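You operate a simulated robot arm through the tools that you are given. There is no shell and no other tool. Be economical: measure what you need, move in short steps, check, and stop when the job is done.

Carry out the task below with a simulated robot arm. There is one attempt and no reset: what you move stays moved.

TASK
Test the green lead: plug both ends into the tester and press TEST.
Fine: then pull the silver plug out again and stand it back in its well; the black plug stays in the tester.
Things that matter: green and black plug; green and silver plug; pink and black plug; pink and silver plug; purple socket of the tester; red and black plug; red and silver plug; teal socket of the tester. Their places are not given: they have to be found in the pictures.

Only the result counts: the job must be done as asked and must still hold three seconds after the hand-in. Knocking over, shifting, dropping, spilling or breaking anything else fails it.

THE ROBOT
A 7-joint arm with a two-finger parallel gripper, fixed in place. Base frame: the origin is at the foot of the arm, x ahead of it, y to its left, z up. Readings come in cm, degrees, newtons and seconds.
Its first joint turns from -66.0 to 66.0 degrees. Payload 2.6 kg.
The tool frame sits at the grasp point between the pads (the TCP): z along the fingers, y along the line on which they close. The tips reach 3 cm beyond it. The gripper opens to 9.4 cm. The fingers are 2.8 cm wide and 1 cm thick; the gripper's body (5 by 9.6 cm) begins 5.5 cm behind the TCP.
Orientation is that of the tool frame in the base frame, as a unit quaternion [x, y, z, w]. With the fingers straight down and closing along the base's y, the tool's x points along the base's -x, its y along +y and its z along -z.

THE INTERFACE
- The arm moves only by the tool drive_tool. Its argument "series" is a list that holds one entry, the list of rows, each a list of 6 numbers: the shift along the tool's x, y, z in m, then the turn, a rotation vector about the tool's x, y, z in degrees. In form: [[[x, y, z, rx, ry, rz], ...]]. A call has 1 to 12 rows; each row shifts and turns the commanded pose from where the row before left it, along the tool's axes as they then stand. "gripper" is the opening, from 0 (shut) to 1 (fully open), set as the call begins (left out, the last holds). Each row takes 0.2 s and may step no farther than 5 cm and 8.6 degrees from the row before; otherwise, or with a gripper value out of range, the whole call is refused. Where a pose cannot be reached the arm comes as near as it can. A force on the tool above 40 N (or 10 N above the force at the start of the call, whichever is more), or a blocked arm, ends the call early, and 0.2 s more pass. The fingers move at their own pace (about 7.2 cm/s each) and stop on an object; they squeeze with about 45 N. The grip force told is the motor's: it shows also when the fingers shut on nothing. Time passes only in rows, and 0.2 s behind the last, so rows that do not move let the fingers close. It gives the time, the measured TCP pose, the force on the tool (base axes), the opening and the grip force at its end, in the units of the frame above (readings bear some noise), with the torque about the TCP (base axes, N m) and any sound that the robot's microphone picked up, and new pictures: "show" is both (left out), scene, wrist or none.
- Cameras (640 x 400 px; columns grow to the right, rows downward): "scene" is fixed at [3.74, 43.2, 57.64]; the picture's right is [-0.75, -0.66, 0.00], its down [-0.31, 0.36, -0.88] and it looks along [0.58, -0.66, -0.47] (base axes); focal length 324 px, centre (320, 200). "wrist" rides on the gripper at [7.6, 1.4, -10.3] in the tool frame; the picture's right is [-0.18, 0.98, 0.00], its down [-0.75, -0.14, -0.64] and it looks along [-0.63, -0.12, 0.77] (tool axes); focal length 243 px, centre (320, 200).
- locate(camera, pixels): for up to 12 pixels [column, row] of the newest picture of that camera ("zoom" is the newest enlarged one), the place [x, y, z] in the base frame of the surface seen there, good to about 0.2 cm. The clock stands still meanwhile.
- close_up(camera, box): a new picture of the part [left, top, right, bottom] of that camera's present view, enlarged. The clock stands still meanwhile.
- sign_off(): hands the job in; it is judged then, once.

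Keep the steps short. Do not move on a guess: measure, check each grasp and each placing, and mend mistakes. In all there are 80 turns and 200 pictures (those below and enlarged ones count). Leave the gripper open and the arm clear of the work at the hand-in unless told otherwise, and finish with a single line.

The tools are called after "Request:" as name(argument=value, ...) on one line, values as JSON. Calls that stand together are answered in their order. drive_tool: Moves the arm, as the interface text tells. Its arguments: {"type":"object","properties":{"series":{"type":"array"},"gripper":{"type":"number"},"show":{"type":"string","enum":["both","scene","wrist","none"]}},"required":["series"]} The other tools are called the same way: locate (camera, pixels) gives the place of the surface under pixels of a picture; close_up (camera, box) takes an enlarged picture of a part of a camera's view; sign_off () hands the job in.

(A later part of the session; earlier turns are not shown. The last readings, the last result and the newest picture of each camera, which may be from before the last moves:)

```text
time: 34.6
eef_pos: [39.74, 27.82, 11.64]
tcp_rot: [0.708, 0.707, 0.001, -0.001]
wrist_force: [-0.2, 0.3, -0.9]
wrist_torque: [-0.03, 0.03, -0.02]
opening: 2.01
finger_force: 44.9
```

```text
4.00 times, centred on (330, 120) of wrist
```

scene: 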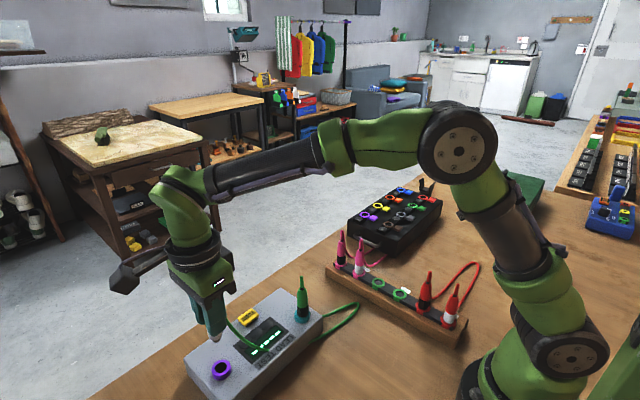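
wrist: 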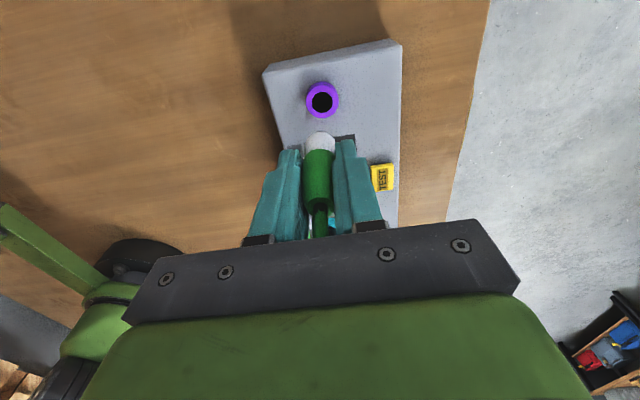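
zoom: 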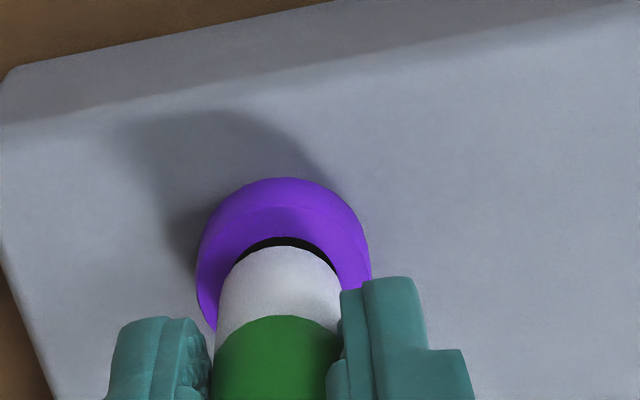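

No force yet at 11.6; the tip is in the hole. I press on to the seat.

Request:
drive_tool(series=[[[0, 0, 0.0015, 0, 0, 0], [0, 0, 0.0015, 0, 0, 0], [0, 0, 0.0015, 0, 0, 0], [0, 0, 0, 0, 0, 0]]], show="none")

Request:
close_up(camera="wrist", box=[260, 70, 400, 170])

```text
time: 35.6
eef_pos: [39.82, 27.96, 11.24]
tcp_rot: [0.707, 0.707, 0.001, 0.001]
wrist_force: [-4.8, -4.3, 18.4]
wrist_torque: [-0.3, 0.27, -0.02]
opening: 1.97
finger_force: 45.1
```

```text
4.00 times, centred on (330, 120) of wrist
```

zoom: 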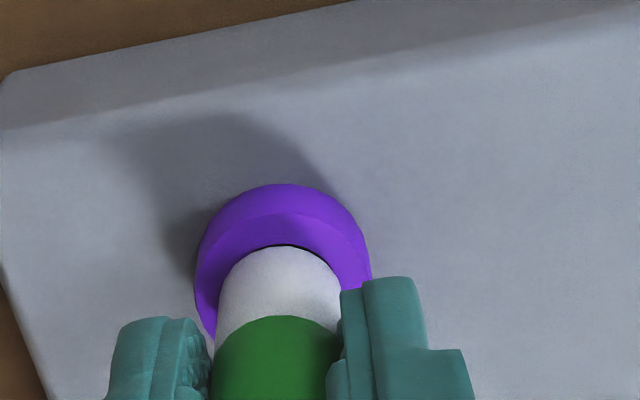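

Request:
drive_tool(series=[[[0, 0, 0.0015, 0, 0, 0], [0, 0, 0.001, 0, 0, 0], [0, 0, 0, 0, 0, 0]]], show="none")

Request:
close_up(camera="wrist", box=[260, 70, 400, 170])

```text
time: 36.4
eef_pos: [39.82, 27.98, 11.19]
tcp_rot: [0.707, 0.707, 0.003, 0.0]
wrist_force: [-8.4, -4.8, 33.7]
wrist_torque: [-0.22, 0.44, -0.01]
opening: 2.03
finger_force: 44.9
```

```text
4.00 times, centred on (330, 120) of wrist
```

zoom: 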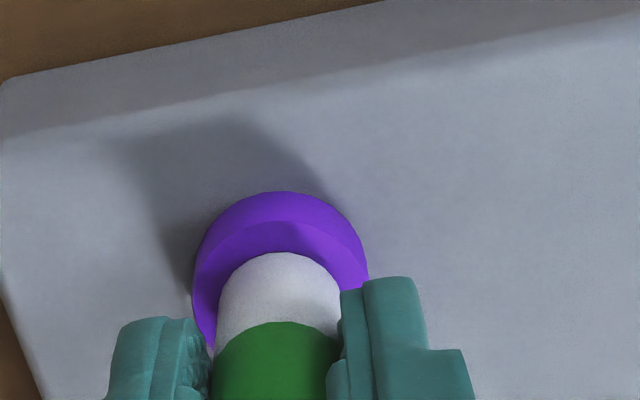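

It is bottomed at about 34 N with slight slip, the same as the black. I release and rise, then inspect.

Request:
drive_tool(series=[[[0, 0, -0.003, 0, 0, 0], [0, 0, 0, 0, 0, 0], [0, 0, 0, 0, 0, 0]]], gripper=0.45, show="none")

Request:
drive_tool(series=[[[0, 0, -0.02, 0, 0, 0], [0, 0, -0.03, 0, 0, 0], [0, 0, -0.03, 0, 0, 0], [0, 0, -0.03, 0, 0, 0], [0, 0, 0, 0, 0, 0]]])

Request:
close_up(camera="scene", box=[170, 260, 340, 400])

```text
time: 37.2
eef_pos: [39.78, 27.84, 11.31]
tcp_rot: [0.707, 0.707, 0.0, 0.0]
wrist_force: [-0.3, 0.9, 0.2]
wrist_torque: [-0.01, 0.04, -0.02]
opening: 4.24
finger_force: 0.1
```

```text
time: 38.4
eef_pos: [39.93, 27.78, 22.26]
tcp_rot: [0.707, 0.707, 0.0, 0.0]
wrist_force: [-0.8, -0.3, -0.9]
wrist_torque: [0.01, -0.01, -0.01]
opening: 4.25
finger_force: 0.1
```

scene: 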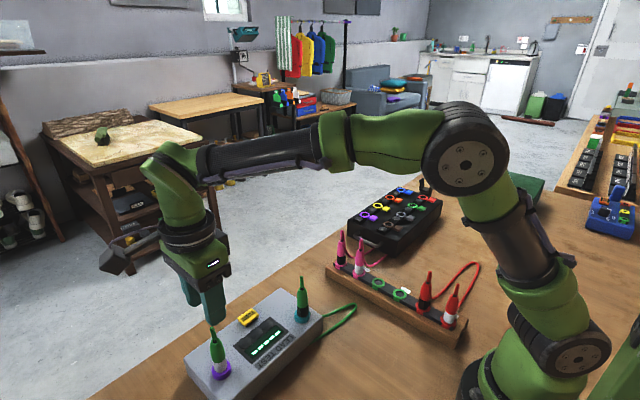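
wrist: 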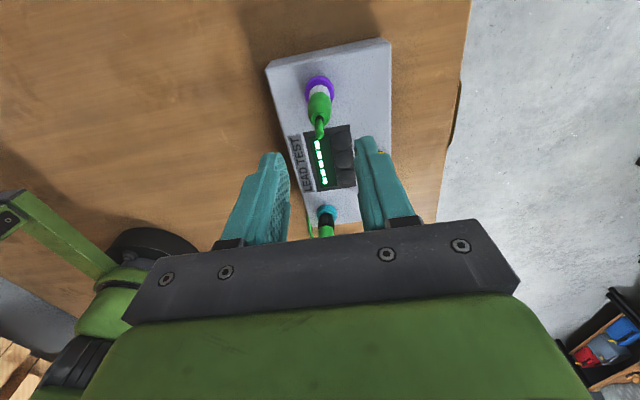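

```text
2.86 times, centred on (255, 330) of scene
```

zoom: 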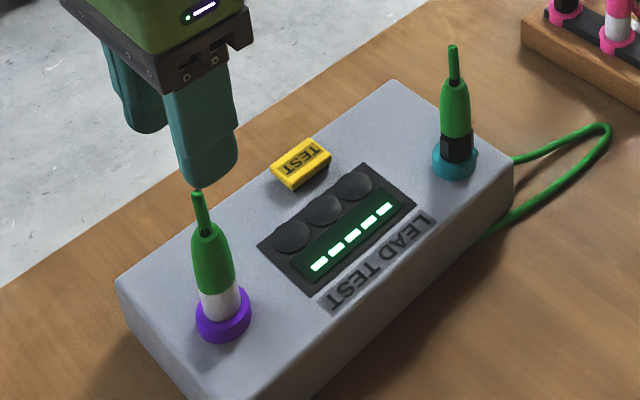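

Both plugs stand in their sockets. I measure the TEST button for pressing.

Request:
locate(camera="zoom", pixels=[[300, 160], [274, 168], [327, 154], [296, 180], [303, 142], [287, 155], [315, 168], [200, 195], [205, 232], [455, 50], [457, 85]])

```text
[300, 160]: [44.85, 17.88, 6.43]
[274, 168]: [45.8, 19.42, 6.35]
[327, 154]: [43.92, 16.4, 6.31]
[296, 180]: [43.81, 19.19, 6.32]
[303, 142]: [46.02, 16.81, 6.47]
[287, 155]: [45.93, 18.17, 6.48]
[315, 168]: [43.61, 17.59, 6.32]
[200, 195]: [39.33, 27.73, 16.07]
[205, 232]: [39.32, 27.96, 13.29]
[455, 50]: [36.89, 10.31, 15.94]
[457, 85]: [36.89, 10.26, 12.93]
```

The button centre is (44.9, 17.9), top z 6.4. I close the fingers and move above it, tips at about z 8.

Request:
drive_tool(series=[[[-0.025, 0.0127, 0, 0, 0, 0], [-0.025, 0.0127, 0, 0, 0, 0], [-0.025, 0.0127, 0, 0, 0, 0], [-0.024, 0.012, 0, 0, 0, 0], [0, 0, 0.025, 0, 0, 0], [0, 0, 0.03, 0, 0, 0], [0, 0, 0.03, 0, 0, 0], [0, 0, 0.02, 0, 0, 0], [0, 0, 0.007, 0, 0, 0], [0, 0, 0, 0, 0, 0]]], gripper=0)

Request:
close_up(camera="scene", box=[190, 260, 340, 380])

```text
time: 40.6
eef_pos: [44.68, 17.93, 10.99]
tcp_rot: [0.708, 0.707, 0.0, 0.0]
wrist_force: [0.6, -0.7, 0.0]
wrist_torque: [-0.02, -0.01, 0.0]
opening: 0.0
finger_force: 33.3
```

scene: 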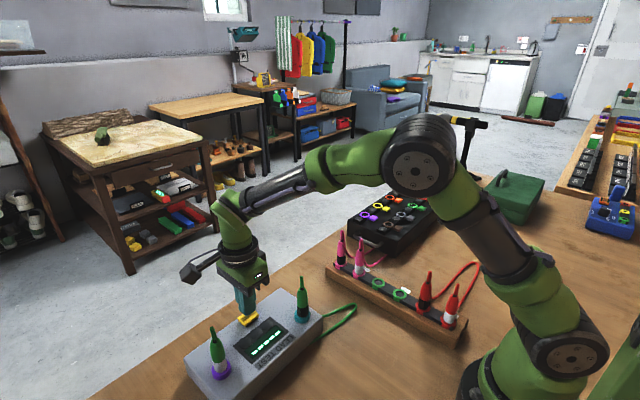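
wrist: 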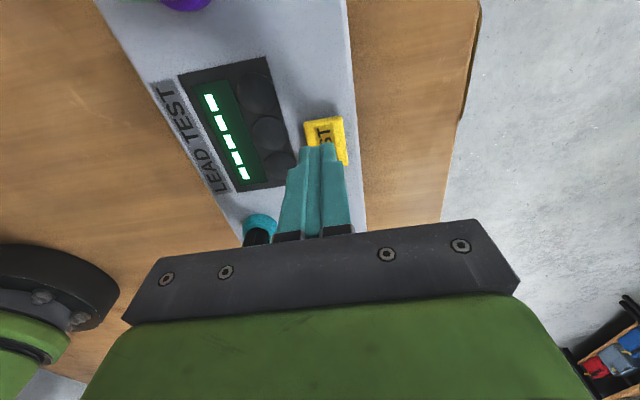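

```text
3.33 times, centred on (265, 320) of scene
```

zoom: 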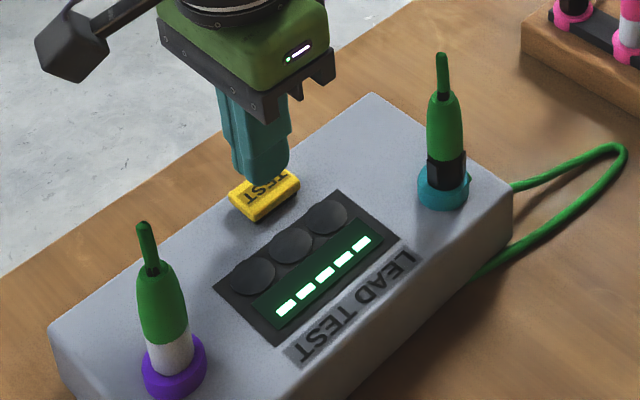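

The closed tips are over the button. I press down in small steps.

Request:
drive_tool(series=[[[0, 0, 0.007, 0, 0, 0], [0, 0, 0.005, 0, 0, 0], [0, 0, 0.003, 0, 0, 0], [0, 0, 0.002, 0, 0, 0], [0, 0, 0.002, 0, 0, 0], [0, 0, 0, 0, 0, 0], [0, 0, 0, 0, 0, 0]]], show="none")

Request:
close_up(camera="scene", box=[190, 260, 340, 380])

```text
time: 42.2
eef_pos: [44.67, 18.06, 9.2]
tcp_rot: [0.707, 0.707, 0.0, 0.0]
wrist_force: [-0.2, 0.4, 0.5]
wrist_torque: [0.01, -0.02, 0.0]
opening: 0.03
finger_force: 32.7
```

```text
3.33 times, centred on (265, 320) of scene
```

zoom: 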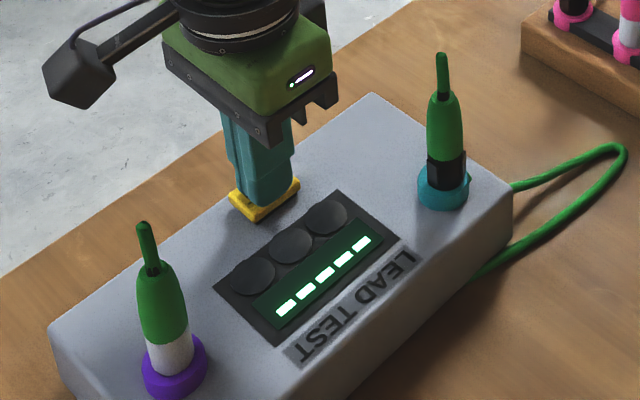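

Still barely any force (0.5 N). I press further.

Request:
drive_tool(series=[[[0, 0, 0.001, 0, 0, 0], [0, 0, 0.001, 0, 0, 0], [0, 0, 0.001, 0, 0, 0], [0, 0, 0.001, 0, 0, 0], [0, 0, 0, 0, 0, 0], [0, 0, 0, 0, 0, 0]]], show="none")

Request:
close_up(camera="scene", box=[190, 260, 340, 380])

```text
time: 43.6
eef_pos: [44.74, 18.03, 8.78]
tcp_rot: [0.707, 0.707, 0.0, 0.0]
wrist_force: [-0.3, -0.4, 3.3]
wrist_torque: [0.02, 0.05, 0.01]
opening: 0.0
finger_force: 33.2
heard: click
```

```text
3.33 times, centred on (265, 320) of scene
```

zoom: 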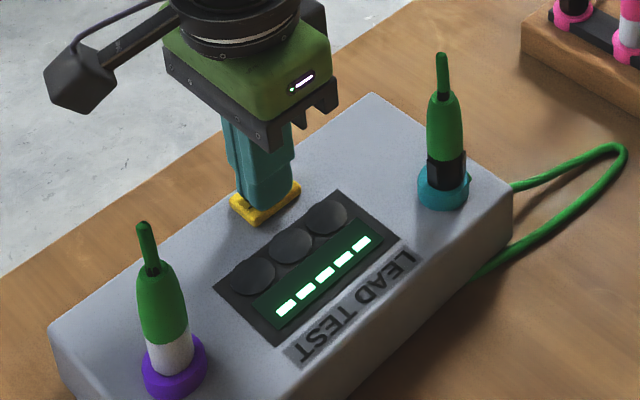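

A click was heard. I rise and check the display.

Request:
drive_tool(series=[[[0, 0, -0.01, 0, 0, 0], [0, 0, -0.02, 0, 0, 0], [0, 0, -0.03, 0, 0, 0], [0, 0, -0.03, 0, 0, 0], [0, 0, -0.03, 0, 0, 0], [0, 0, 0, 0, 0, 0]]])

Request:
close_up(camera="scene", box=[190, 260, 340, 380])

```text
time: 45.0
eef_pos: [44.62, 18.02, 20.75]
tcp_rot: [0.707, 0.707, 0.0, 0.0]
wrist_force: [0.2, 0.4, 0.0]
wrist_torque: [-0.04, -0.01, 0.0]
opening: 0.02
finger_force: 32.8
```

scene: 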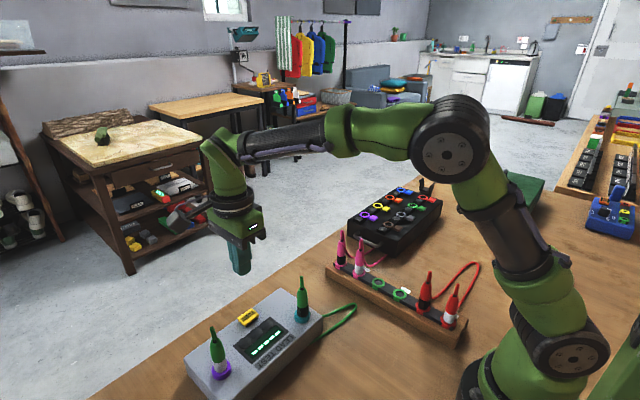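
wrist: 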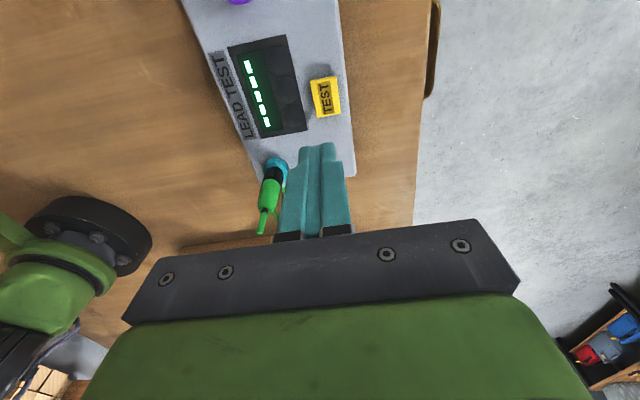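

```text
3.33 times, centred on (265, 320) of scene
```

zoom: 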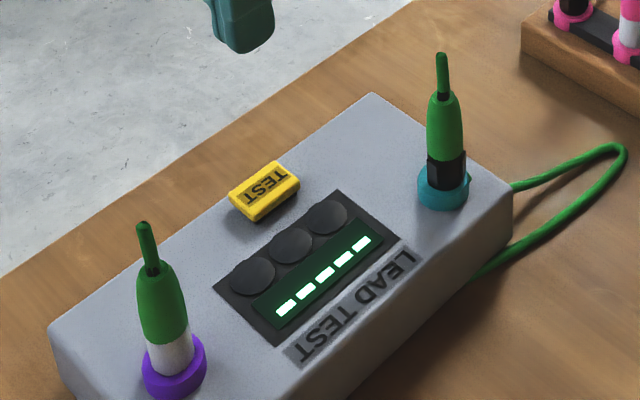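

The button clicked, but the display still shows "-----" and the lamps are dark. Perhaps a plug is not fully home, so I look at both sockets closely.

Request:
close_up(camera="scene", box=[285, 270, 320, 330])

Request:
close_up(camera="scene", box=[200, 320, 245, 390])

Request:
close_up(camera="wrist", box=[230, 40, 350, 120])

```text
6.67 times, centred on (302, 300) of scene
```

zoom: 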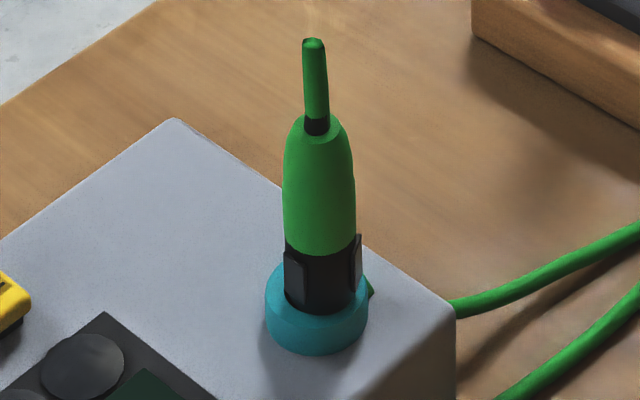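

```text
5.71 times, centred on (222, 355) of scene
```

zoom: 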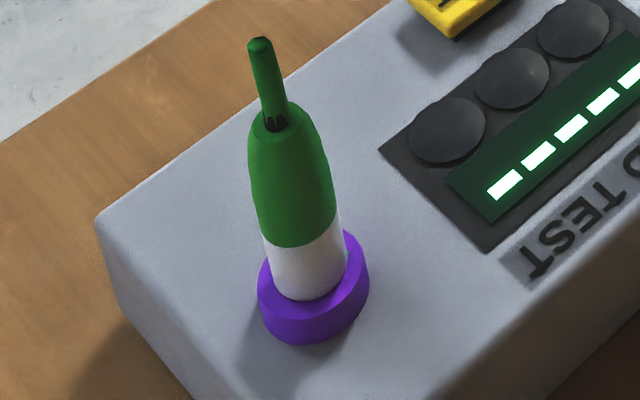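

```text
5.00 times, centred on (290, 80) of wrist
```

zoom: 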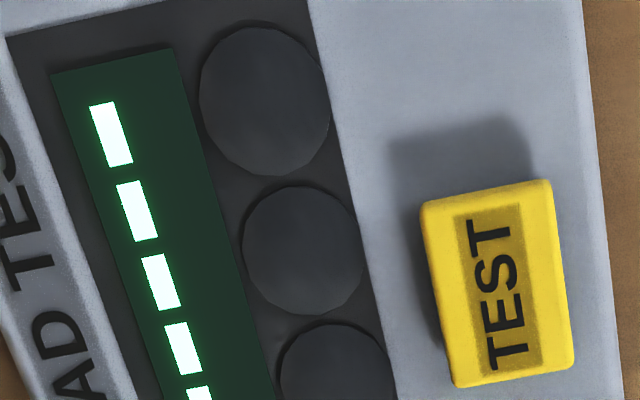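

Both plugs look upright and alike. Before touching them I try a firmer, longer press, since the first was brief and light (3 N).

Request:
drive_tool(series=[[[0, 0, 0.03, 0, 0, 0], [0, 0, 0.03, 0, 0, 0], [0, 0, 0.03, 0, 0, 0], [0, 0, 0.015, 0, 0, 0], [0, 0, 0.008, 0, 0, 0], [0, 0, 0.005, 0, 0, 0], [0, 0, 0.002, 0, 0, 0], [0, 0, 0.001, 0, 0, 0], [0, 0, 0.001, 0, 0, 0], [0, 0, 0.001, 0, 0, 0], [0, 0, 0, 0, 0, 0]]], show="none")

Request:
drive_tool(series=[[[0, 0, 0, 0, 0, 0], [0, 0, 0, 0, 0, 0], [0, 0, 0, 0, 0, 0], [0, 0, 0, 0, 0, 0], [0, 0, 0, 0, 0, 0], [0, 0, 0, 0, 0, 0]]], show="none")

Request:
close_up(camera="scene", box=[190, 260, 340, 380])

```text
time: 47.4
eef_pos: [44.81, 17.97, 8.51]
tcp_rot: [0.707, 0.707, 0.001, 0.001]
wrist_force: [1.1, 1.2, 10.7]
wrist_torque: [0.0, -0.01, -0.08]
opening: 0.0
finger_force: 33.1
heard: click
```

```text
time: 48.8
eef_pos: [44.73, 17.93, 8.49]
tcp_rot: [0.708, 0.707, 0.0, 0.0]
wrist_force: [3.8, 2.4, 12.4]
wrist_torque: [0.06, -0.15, -0.01]
opening: 0.01
finger_force: 33.1
```

```text
3.33 times, centred on (265, 320) of scene
```

zoom: 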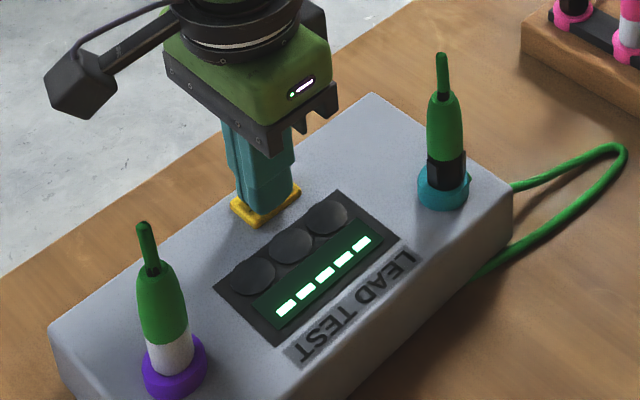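

I release the button, wait a moment, and check the display once more.

Request:
drive_tool(series=[[[0, 0, -0.015, 0, 0, 0], [0, 0, -0.02, 0, 0, 0], [0, 0, -0.03, 0, 0, 0], [0, 0, -0.03, 0, 0, 0], [0, 0, -0.025, 0, 0, 0], [0, 0, 0, 0, 0, 0], [0, 0, 0, 0, 0, 0], [0, 0, 0, 0, 0, 0], [0, 0, 0, 0, 0, 0], [0, 0, 0, 0, 0, 0]]], show="none")

Request:
close_up(camera="scene", box=[200, 300, 330, 390])

Request:
close_up(camera="wrist", box=[230, 140, 300, 240])

```text
time: 51.0
eef_pos: [44.79, 17.96, 20.33]
tcp_rot: [0.707, 0.707, 0.0, 0.0]
wrist_force: [0.1, 0.1, 0.7]
wrist_torque: [0.01, 0.01, 0.04]
opening: 0.0
finger_force: 33.1
```

```text
4.44 times, centred on (265, 345) of scene
```

zoom: 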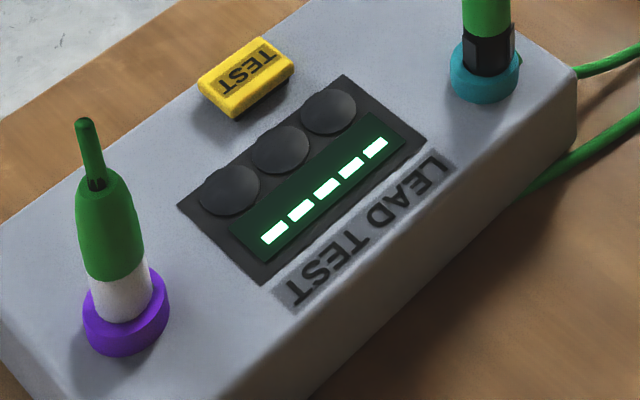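

```text
4.00 times, centred on (265, 190) of wrist
```

zoom: 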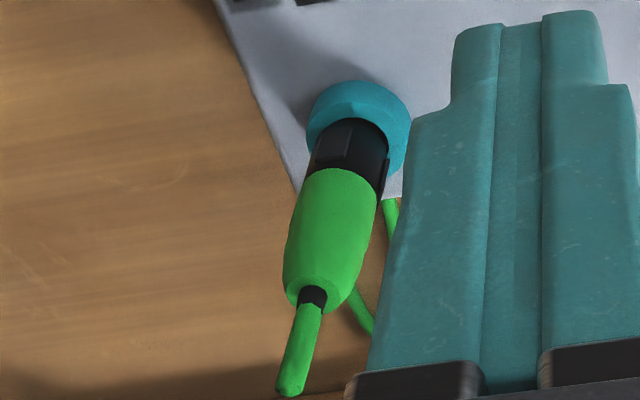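

Still no reading, so a plug may not be fully home; the fingers slipped at 34 N. I can push harder by straddling the cable stub with the fingers 1 cm apart and pressing on the body's top shoulder (z≈13.3). I start with the silver plug at (39.8, 27.85).

Request:
drive_tool(series=[[[0, 0, -0.02, 0, 0, 0], [0.025, -0.0124, 0, 0, 0, 0], [0.025, -0.0124, 0, 0, 0, 0], [0.025, -0.0124, 0, 0, 0, 0], [0.0239, -0.0124, 0, 0, 0, 0], [0, 0, 0, 0, 0, 0], [0, 0, 0, 0, 0, 0]]], gripper=0.11)

Request:
close_up(camera="wrist", box=[260, 70, 400, 170])

```text
time: 52.6
eef_pos: [39.8, 27.8, 22.33]
tcp_rot: [0.707, 0.707, -0.001, 0.0]
wrist_force: [0.2, -0.3, -0.1]
wrist_torque: [0.01, 0.0, -0.01]
opening: 1.04
finger_force: 0.1
```

scene: 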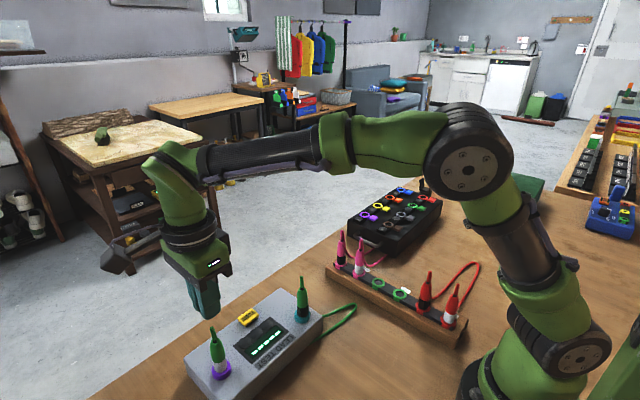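
wrist: 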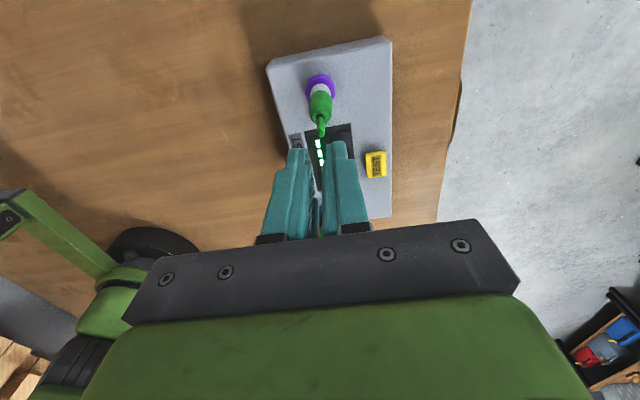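

```text
4.00 times, centred on (330, 120) of wrist
```

zoom: 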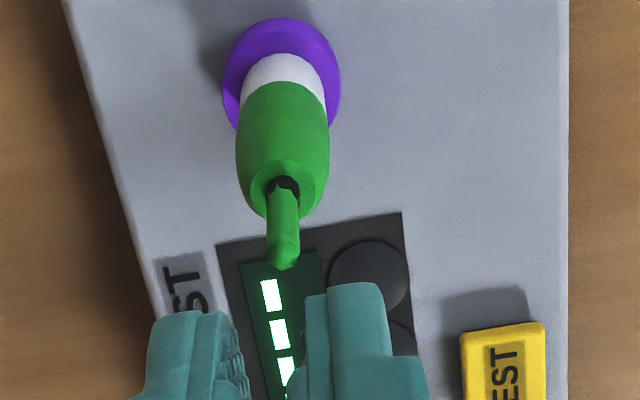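

The stub (zoom x≈283) lines up with the gap's centre (≈280). I descend until the tips straddle the stub, just above the shoulder.

Request:
drive_tool(series=[[[0, 0, 0.015, 0, 0, 0], [0, 0, 0.015, 0, 0, 0], [0, 0, 0.01, 0, 0, 0], [0, 0, 0.01, 0, 0, 0], [0, 0, 0, 0, 0, 0]]], show="wrist")

Request:
close_up(camera="scene", box=[180, 290, 280, 390])

```text
time: 53.8
eef_pos: [39.94, 27.73, 17.34]
tcp_rot: [0.707, 0.707, 0.0, 0.001]
wrist_force: [0.4, 0.7, 0.5]
wrist_torque: [0.0, -0.02, 0.0]
opening: 1.03
finger_force: 0.0
```

wrist: 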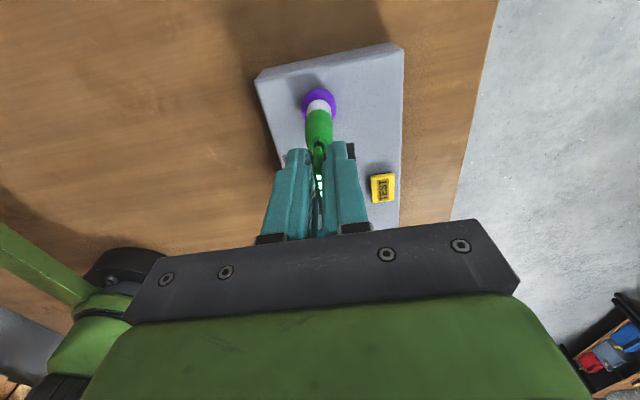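

```text
4.00 times, centred on (230, 340) of scene
```

zoom: 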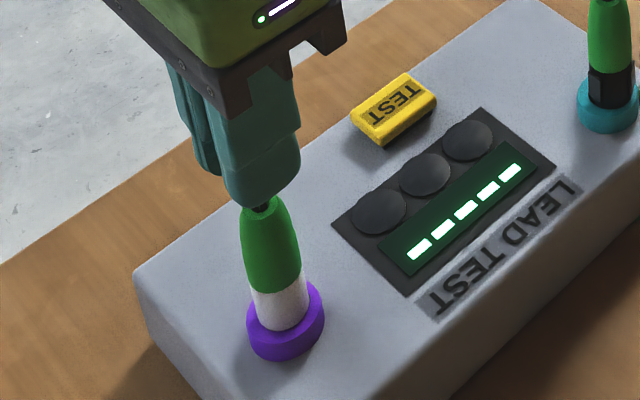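

The tips straddle the stub. I press down in small steps.

Request:
drive_tool(series=[[[0, 0, 0.006, 0, 0, 0], [0, 0, 0.003, 0, 0, 0], [0, 0, 0.002, 0, 0, 0], [0, 0, 0.002, 0, 0, 0], [0, 0, 0.002, 0, 0, 0], [0, 0, 0.002, 0, 0, 0], [0, 0, 0.002, 0, 0, 0], [0, 0, 0.002, 0, 0, 0]]], show="none")

Request:
close_up(camera="scene", box=[180, 290, 280, 390])

```text
time: 55.6
eef_pos: [39.99, 27.89, 15.68]
tcp_rot: [0.707, 0.707, 0.004, 0.0]
wrist_force: [-3.8, -1.7, 29.9]
wrist_torque: [-0.11, 0.2, 0.0]
opening: 1.06
finger_force: 0.1
```

```text
4.00 times, centred on (230, 340) of scene
```

zoom: 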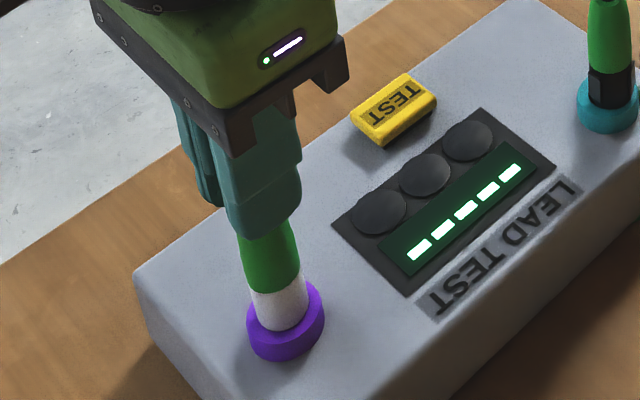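

At 30 N nothing has moved. I push a bit more, toward 40 N.

Request:
drive_tool(series=[[[0, 0, 0.0015, 0, 0, 0], [0, 0, 0.0015, 0, 0, 0], [0, 0, 0.0015, 0, 0, 0]]], show="none")

Request:
close_up(camera="scene", box=[180, 290, 280, 390])

```text
time: 56.0
eef_pos: [40.03, 27.93, 15.64]
tcp_rot: [0.708, 0.707, 0.006, 0.001]
wrist_force: [-0.5, -0.1, 5.4]
wrist_torque: [-0.04, 0.05, 0.0]
opening: 1.07
finger_force: 0.7
stopped in row 1: the force on the tool passed its limit (the readings are from after the stop); the commanded pose is now the measured one
```

```text
4.00 times, centred on (230, 340) of scene
```

zoom: 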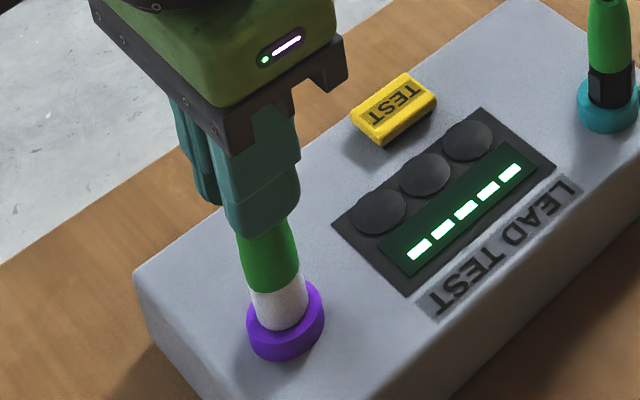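

At 40 N the silver plug doesn't budge, so it is fully home. I straighten the tiny tilt (0.7°), rise, and go to do the same check on the black plug at (37.65, 10.35).

Request:
drive_tool(series=[[[0, 0, -0.02, 0, 0, 0], [0, 0, -0.025, 0.56, -0.4, 0], [0, 0, -0.02, 0, 0, 0], [-0.0293, -0.0039, 0, 0, 0, 0], [-0.0293, -0.0039, 0, 0, 0, 0], [-0.0293, -0.0039, 0, 0, 0, 0], [-0.0293, -0.0039, 0, 0, 0, 0], [-0.0293, -0.0039, 0, 0, 0, 0], [-0.0293, -0.0039, 0, 0, 0, 0], [0, 0, 0, 0, 0, 0], [0, 0, 0, 0, 0, 0]]], show="scene")

Request:
close_up(camera="wrist", box=[260, 70, 400, 170])

```text
time: 58.4
eef_pos: [37.67, 10.3, 22.23]
tcp_rot: [0.707, 0.707, -0.001, 0.0]
wrist_force: [0.2, -0.2, 0.1]
wrist_torque: [-0.03, 0.03, -0.01]
opening: 1.03
finger_force: 0.2
```

scene: 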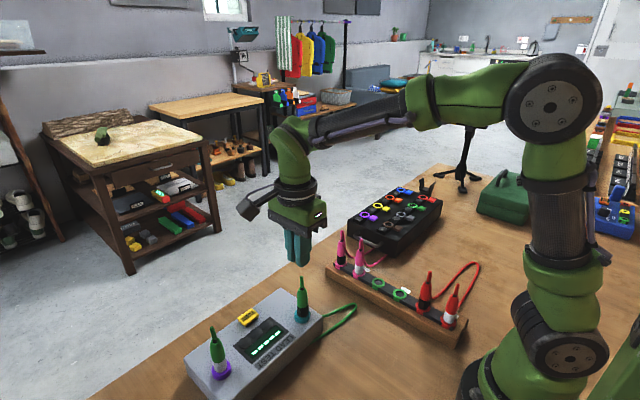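

```text
4.00 times, centred on (330, 120) of wrist
```

zoom: 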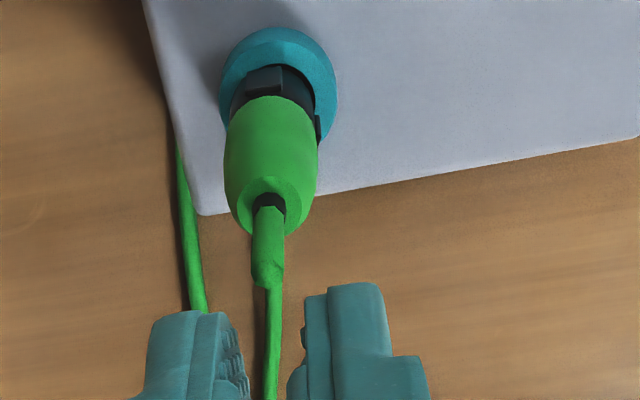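

The black plug leans slightly: its stub is at zoom x 268 against ring centre 278, whereas the silver was straight. So the black one may not be fully home. I shift 0.15 cm to match the stub and straddle it.

Request:
drive_tool(series=[[[0, -0.0015, 0.015, 0, 0, 0], [0, 0, 0.015, 0, 0, 0], [0, 0, 0.01, 0, 0, 0], [0, 0, 0.01, 0, 0, 0], [0, 0, 0.006, 0, 0, 0], [0, 0, 0.003, 0, 0, 0], [0, 0, 0, 0, 0, 0]]], show="none")

Request:
close_up(camera="scene", box=[265, 245, 345, 335])

Request:
close_up(camera="wrist", box=[260, 70, 400, 170])

```text
time: 60.0
eef_pos: [37.49, 10.47, 16.18]
tcp_rot: [0.707, 0.707, 0.0, -0.002]
wrist_force: [0.7, -0.4, 0.1]
wrist_torque: [0.01, 0.02, -0.04]
opening: 1.03
finger_force: 0.0
```

```text
4.44 times, centred on (305, 290) of scene
```

zoom: 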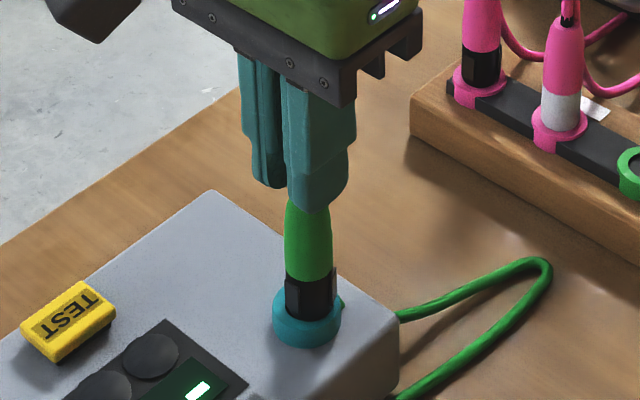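

```text
4.00 times, centred on (330, 120) of wrist
```

zoom: 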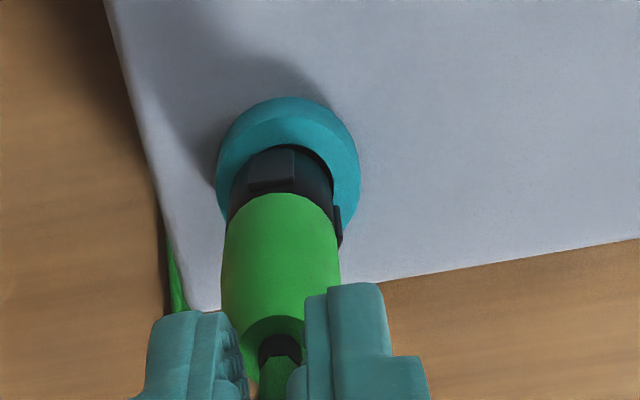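

Now I press down in small steps.

Request:
drive_tool(series=[[[0, 0, 0.002, 0, 0, 0], [0, 0, 0.002, 0, 0, 0], [0, 0, 0.002, 0, 0, 0], [0, 0, 0.002, 0, 0, 0], [0, 0, 0.001, 0, 0, 0], [0, 0, 0.001, 0, 0, 0], [0, 0, 0, 0, 0, 0]]], show="none")

Request:
close_up(camera="wrist", box=[260, 70, 400, 170])

```text
time: 61.3
eef_pos: [37.63, 10.39, 15.65]
tcp_rot: [0.708, 0.706, 0.004, 0.001]
wrist_force: [-0.9, 0.3, 6.4]
wrist_torque: [0.02, 0.09, -0.01]
opening: 1.11
finger_force: 0.5
stopped in row 6: the force on the tool passed its limit (the readings are from after the stop); the commanded pose is now the measured one
```

```text
4.00 times, centred on (330, 120) of wrist
```

zoom: 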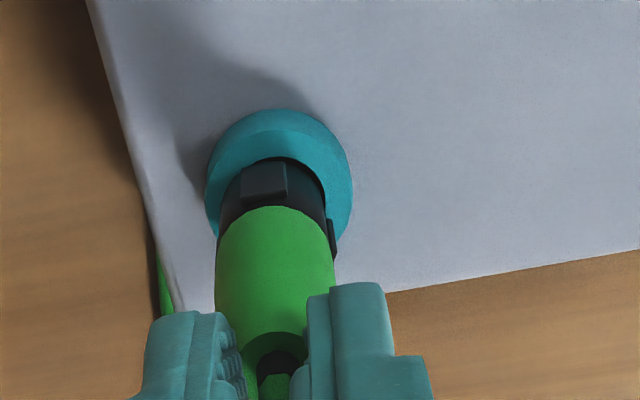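

The black plug is at the same depth and firm at 40 N. The difference I see is that its collar is ribbed, like a twist-lock. I'll grip it and try a gentle clockwise turn, watching torque and sound. First I rise, straighten and open.

Request:
drive_tool(series=[[[0, 0, -0.02, 0, 0, 0], [0, 0, -0.03, 0.41, -0.24, 0], [0, 0, 0, 0, 0, 0]]], show="none")

Request:
drive_tool(series=[[[0, 0, 0, 0, 0, 0], [0, 0, 0, 0, 0, 0], [0, 0, 0.02, 0, 0, 0], [0, 0, 0.025, 0, 0, 0], [0, 0, 0.025, 0, 0, 0], [0, 0, 0.02, 0, 0, 0], [0, 0, 0.004, 0, 0, 0], [0, 0, 0, 0, 0, 0]]], gripper=0.45, show="wrist")

Request:
close_up(camera="scene", box=[265, 245, 345, 335])

```text
time: 62.1
eef_pos: [37.66, 10.28, 20.71]
tcp_rot: [0.707, 0.707, -0.001, 0.0]
wrist_force: [-0.6, -0.3, -1.4]
wrist_torque: [0.0, -0.01, -0.02]
opening: 1.04
finger_force: 0.0
```

```text
time: 63.9
eef_pos: [37.55, 10.4, 11.28]
tcp_rot: [0.708, 0.706, -0.001, 0.0]
wrist_force: [0.0, -0.6, 0.4]
wrist_torque: [0.0, 0.01, -0.02]
opening: 4.25
finger_force: 0.1
```

wrist: 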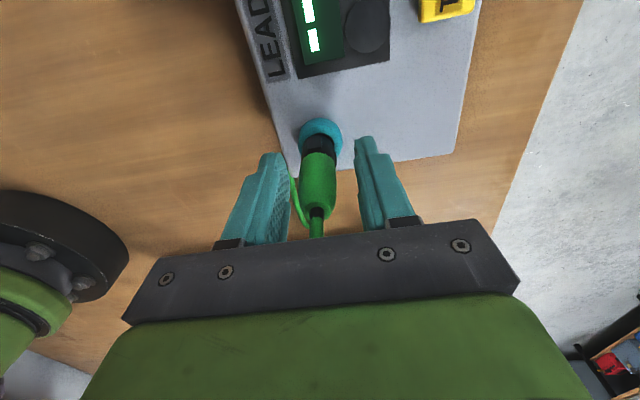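

```text
4.44 times, centred on (305, 290) of scene
```

zoom: 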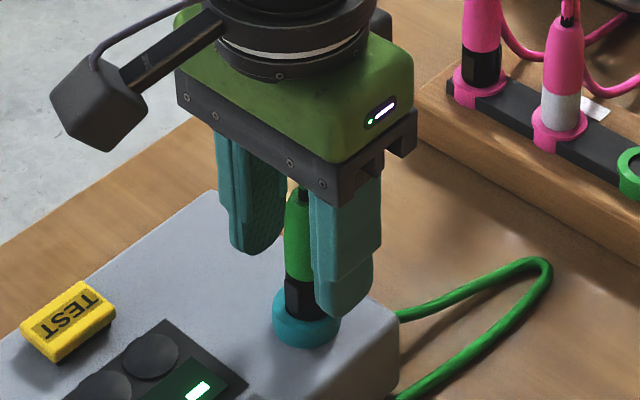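

Fingers are around the plug. I close, then turn a small amount clockwise (seen from above) and read the torque.

Request:
drive_tool(series=[[[0, 0, 0, 0, 0, 0], [0, 0, 0, 0, 0, 0], [0, 0, 0, 0, 0, 0], [0, 0, 0, 0, 0, 0]]], gripper=0, show="none")

Request:
drive_tool(series=[[[0, 0, 0, 0, 0, 4], [0, 0, 0, 0, 0, 4], [0, 0, 0, 0, 0, 4], [0, 0, 0, 0, 0, 4], [0, 0, 0, 0, 0, 0]]], show="wrist")

```text
time: 64.9
eef_pos: [37.67, 10.43, 11.18]
tcp_rot: [0.708, 0.706, -0.001, 0.0]
wrist_force: [1.0, -0.3, -0.8]
wrist_torque: [-0.02, -0.03, 0.03]
opening: 2.04
finger_force: 45.2
```

```text
time: 66.1
eef_pos: [37.62, 10.32, 11.2]
tcp_rot: [0.8, 0.6, -0.001, 0.0]
wrist_force: [-0.7, 0.5, 0.3]
wrist_torque: [0.02, -0.03, 0.02]
opening: 2.03
finger_force: 44.8
```

wrist: 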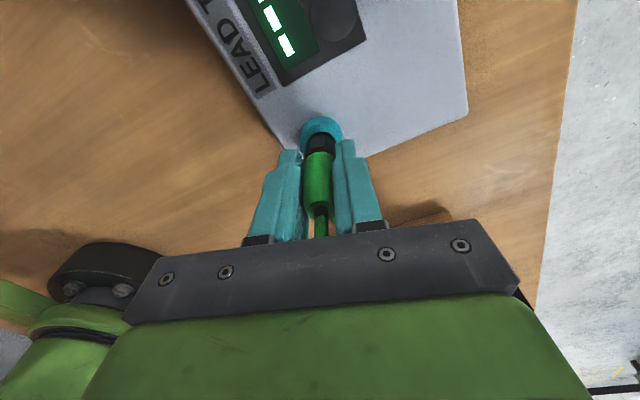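

It turns freely with no torque. I continue the turn.

Request:
drive_tool(series=[[[0, 0, 0, 0, 0, 6], [0, 0, 0, 0, 0, 6], [0, 0, 0, 0, 0, 6], [0, 0, 0, 0, 0, 6], [0, 0, 0, 0, 0, 6], [0, 0, 0, 0, 0, 6], [0, 0, 0, 0, 0, 0]]], show="wrist")

```text
time: 67.7
eef_pos: [37.47, 10.43, 11.2]
tcp_rot: [0.946, 0.324, -0.001, 0.001]
wrist_force: [5.0, -0.5, 0.0]
wrist_torque: [-0.09, -0.23, 0.03]
opening: 2.0
finger_force: 44.7
```

wrist: 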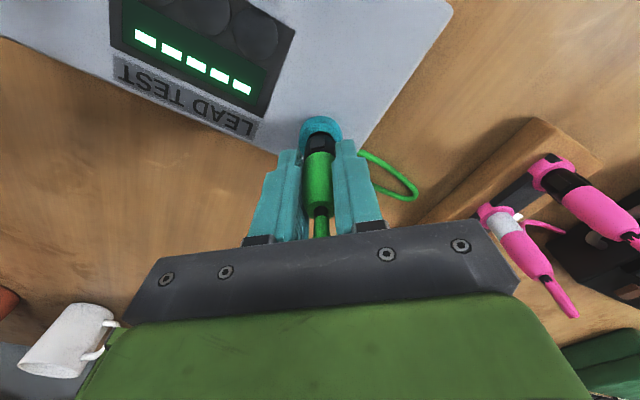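

It spins freely to 52° with no lock. I turn it back to the original angle with light downward pressure, to see whether it drops into any key.

Request:
drive_tool(series=[[[0, 0, 0.0015, 0, 0, 0], [0, 0, 0, 0, 0, -6.5], [0, 0, 0, 0, 0, -6.5], [0, 0, 0, 0, 0, -6.5], [0, 0, 0, 0, 0, -6.5], [0, 0, 0, 0, 0, -6.5], [0, 0, 0, 0, 0, -6.5], [0, 0, 0, 0, 0, -6.5], [0, 0, 0, 0, 0, -6.5], [0, 0, 0, 0, 0, 0]]], show="none")

Request:
close_up(camera="wrist", box=[260, 70, 400, 170])

```text
time: 69.9
eef_pos: [37.73, 10.33, 11.19]
tcp_rot: [0.707, 0.707, 0.0, 0.001]
wrist_force: [-0.1, -1.1, 27.4]
wrist_torque: [-0.08, -0.12, 0.01]
opening: 2.06
finger_force: 45.0
```

```text
4.00 times, centred on (330, 120) of wrist
```

zoom: 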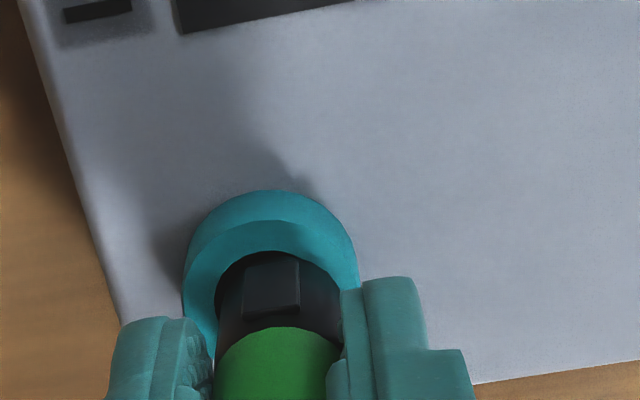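

No drop, but here the plug sits about 0.2 cm toward +x of the ring's centre (279 versus 270), which could be why it leaned. I relieve the pressure, shift it -0.15 cm, release, and look again.

Request:
drive_tool(series=[[[0, 0, -0.003, 0, 0, 0], [0, -0.0015, 0, 0, 0, 0], [0, 0, 0, 0, 0, 0], [0, 0, 0, 0, 0, 0]]], show="none")

Request:
close_up(camera="wrist", box=[260, 70, 400, 170])

```text
time: 70.9
eef_pos: [37.36, 10.44, 11.32]
tcp_rot: [0.708, 0.706, -0.002, -0.001]
wrist_force: [0.4, 0.8, -0.2]
wrist_torque: [0.01, -0.04, -0.03]
opening: 2.01
finger_force: 45.4
```

```text
4.00 times, centred on (330, 120) of wrist
```

zoom: 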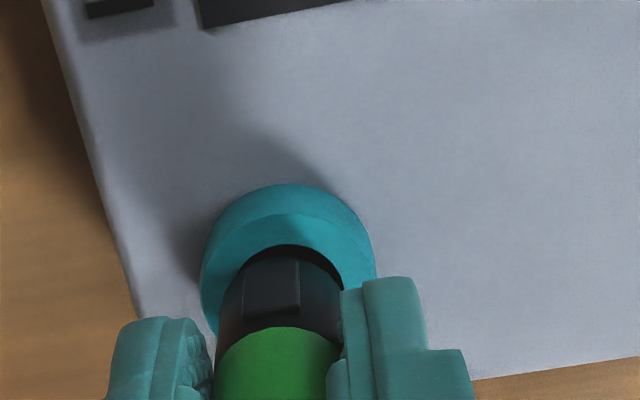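

The plug slides sideways freely, so the fit is loose here. I pull the black plug up about 4 cm to inspect its tip and the socket hole.

Request:
drive_tool(series=[[[0, 0.001, -0.01, 0, 0, 0], [0, 0, -0.015, 0, 0, 0], [0, 0, -0.015, 0, 0, 0], [0, 0, 0, 0, 0, 0], [0, 0, 0, 0, 0, 0]]], show="none")

Request:
close_up(camera="scene", box=[275, 260, 330, 330])

Request:
close_up(camera="wrist", box=[280, 90, 360, 150])

```text
time: 72.1
eef_pos: [37.37, 10.5, 15.33]
tcp_rot: [0.708, 0.706, -0.001, 0.0]
wrist_force: [-0.1, -0.8, 0.7]
wrist_torque: [0.0, 0.0, 0.0]
opening: 2.02
finger_force: 45.2
```

```text
5.71 times, centred on (302, 295) of scene
```

zoom: 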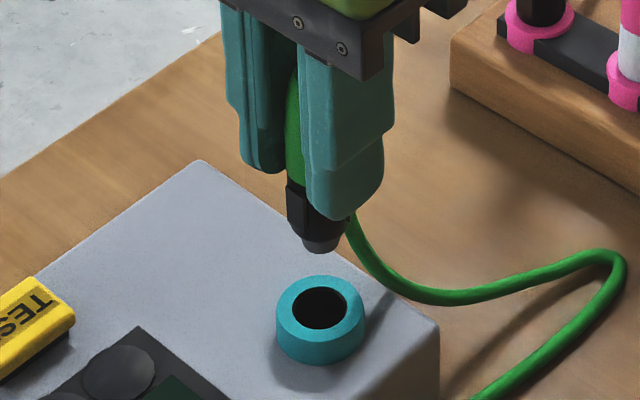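

```text
6.67 times, centred on (320, 120) of wrist
```

zoom: 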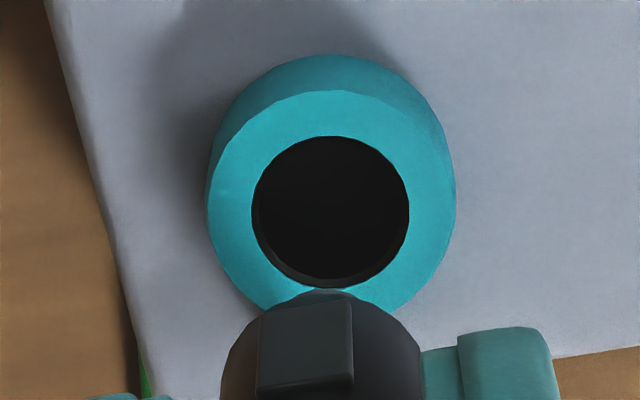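

The tip is much narrower than the hole, so centring matters: it can stand off-centre. From the ring at zoom x 332 versus expected 320, I need +0.14 cm in tool y. I shift and lower gently to just above seating.

Request:
drive_tool(series=[[[0, 0.0014, 0, 0, 0, 0], [0, 0, 0.012, 0, 0, 0], [0, 0, 0.012, 0, 0, 0], [0, 0, 0.01, 0, 0, 0], [0, 0, 0.004, 0, 0, 0], [0, 0, 0, 0, 0, 0], [0, 0, 0, 0, 0, 0]]], show="none")

Request:
close_up(camera="wrist", box=[280, 110, 360, 170])

Request:
close_up(camera="scene", box=[275, 260, 330, 330])

```text
time: 73.7
eef_pos: [37.51, 10.39, 11.63]
tcp_rot: [0.708, 0.706, -0.002, -0.001]
wrist_force: [0.8, 0.1, -0.8]
wrist_torque: [0.01, 0.01, 0.02]
opening: 2.01
finger_force: 44.9
```

```text
6.67 times, centred on (320, 140) of wrist
```

zoom: 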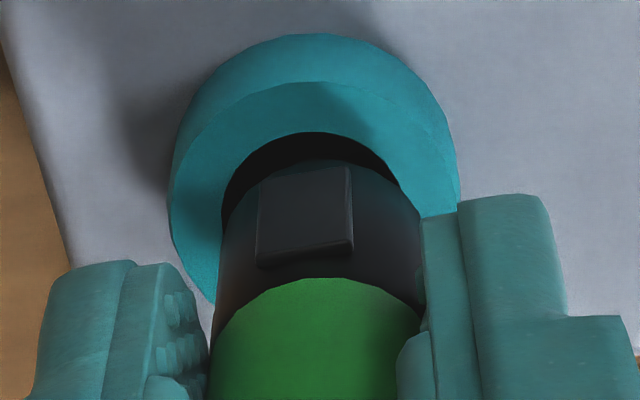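

```text
5.71 times, centred on (302, 295) of scene
```

zoom: 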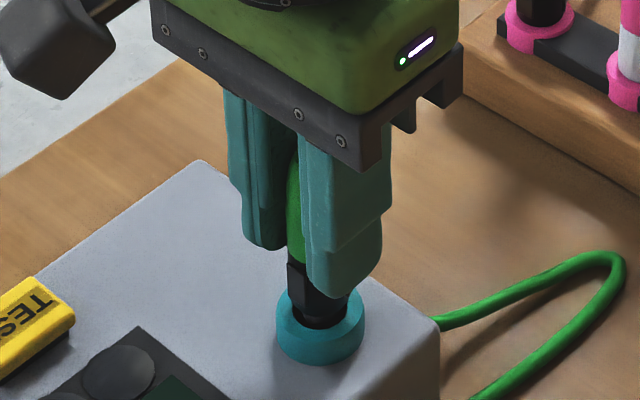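

Nicely centred now (ring 313, plug 318). I lower the last millimetres gently.

Request:
drive_tool(series=[[[0, -0.0005, 0.001, 0, 0, 0], [0, 0, 0.001, 0, 0, 0], [0, 0, 0.001, 0, 0, 0], [0, 0, 0.001, 0, 0, 0], [0, 0, 0.0005, 0, 0, 0], [0, 0, 0, 0, 0, 0]]], show="none")

Request:
close_up(camera="wrist", box=[280, 110, 360, 170])

```text
time: 75.1
eef_pos: [37.55, 10.32, 11.24]
tcp_rot: [0.707, 0.707, -0.002, 0.0]
wrist_force: [-1.1, 0.3, -0.7]
wrist_torque: [-0.03, 0.01, 0.02]
opening: 2.03
finger_force: 45.0
```

```text
6.67 times, centred on (320, 140) of wrist
```

zoom: 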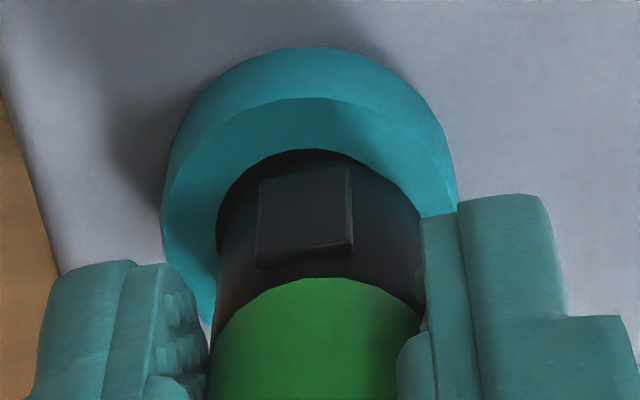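

Not yet touching. I lower 2 mm more with a 0.5 mm correction.

Request:
drive_tool(series=[[[0, -0.0006, 0.0005, 0, 0, 0], [0, 0, 0.0005, 0, 0, 0], [0, 0, 0.0005, 0, 0, 0], [0, 0, 0.0005, 0, 0, 0], [0, 0, 0, 0, 0, 0], [0, 0, 0, 0, 0, 0]]], show="none")

Request:
close_up(camera="wrist", box=[280, 110, 360, 170])

```text
time: 76.5
eef_pos: [37.51, 10.44, 11.09]
tcp_rot: [0.708, 0.707, 0.0, 0.0]
wrist_force: [-9.7, -3.8, 34.5]
wrist_torque: [-0.19, 0.33, -0.06]
opening: 2.04
finger_force: 44.9
```

```text
6.67 times, centred on (320, 140) of wrist
```

zoom: 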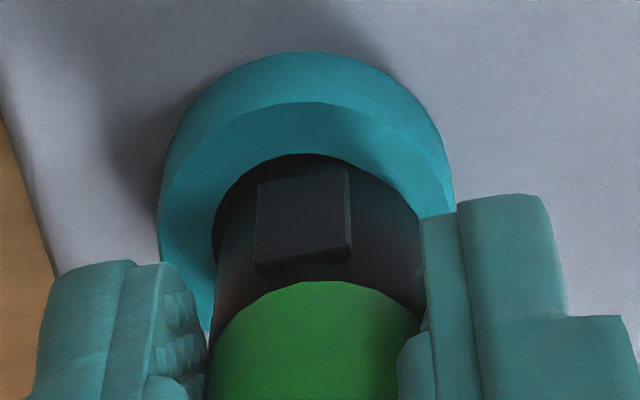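

There is a sideways force of -10 N in x, so the socket wants the plug further to -x. I shift -0.1 cm in x and -0.04 in y, keeping the pressure.

Request:
drive_tool(series=[[[-0.0004, -0.001, 0, 0, 0, 0], [0, 0, 0, 0, 0, 0], [0, 0, 0, 0, 0, 0]]], show="none")

Request:
close_up(camera="wrist", box=[280, 110, 360, 170])

```text
time: 77.3
eef_pos: [37.63, 10.4, 11.06]
tcp_rot: [0.707, 0.707, 0.0, 0.001]
wrist_force: [2.1, -0.2, 27.1]
wrist_torque: [0.0, -0.09, 0.0]
opening: 2.03
finger_force: 44.9
```

```text
6.67 times, centred on (320, 140) of wrist
```

zoom: 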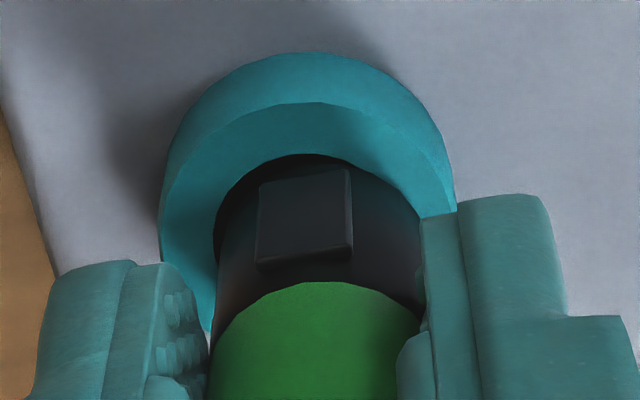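

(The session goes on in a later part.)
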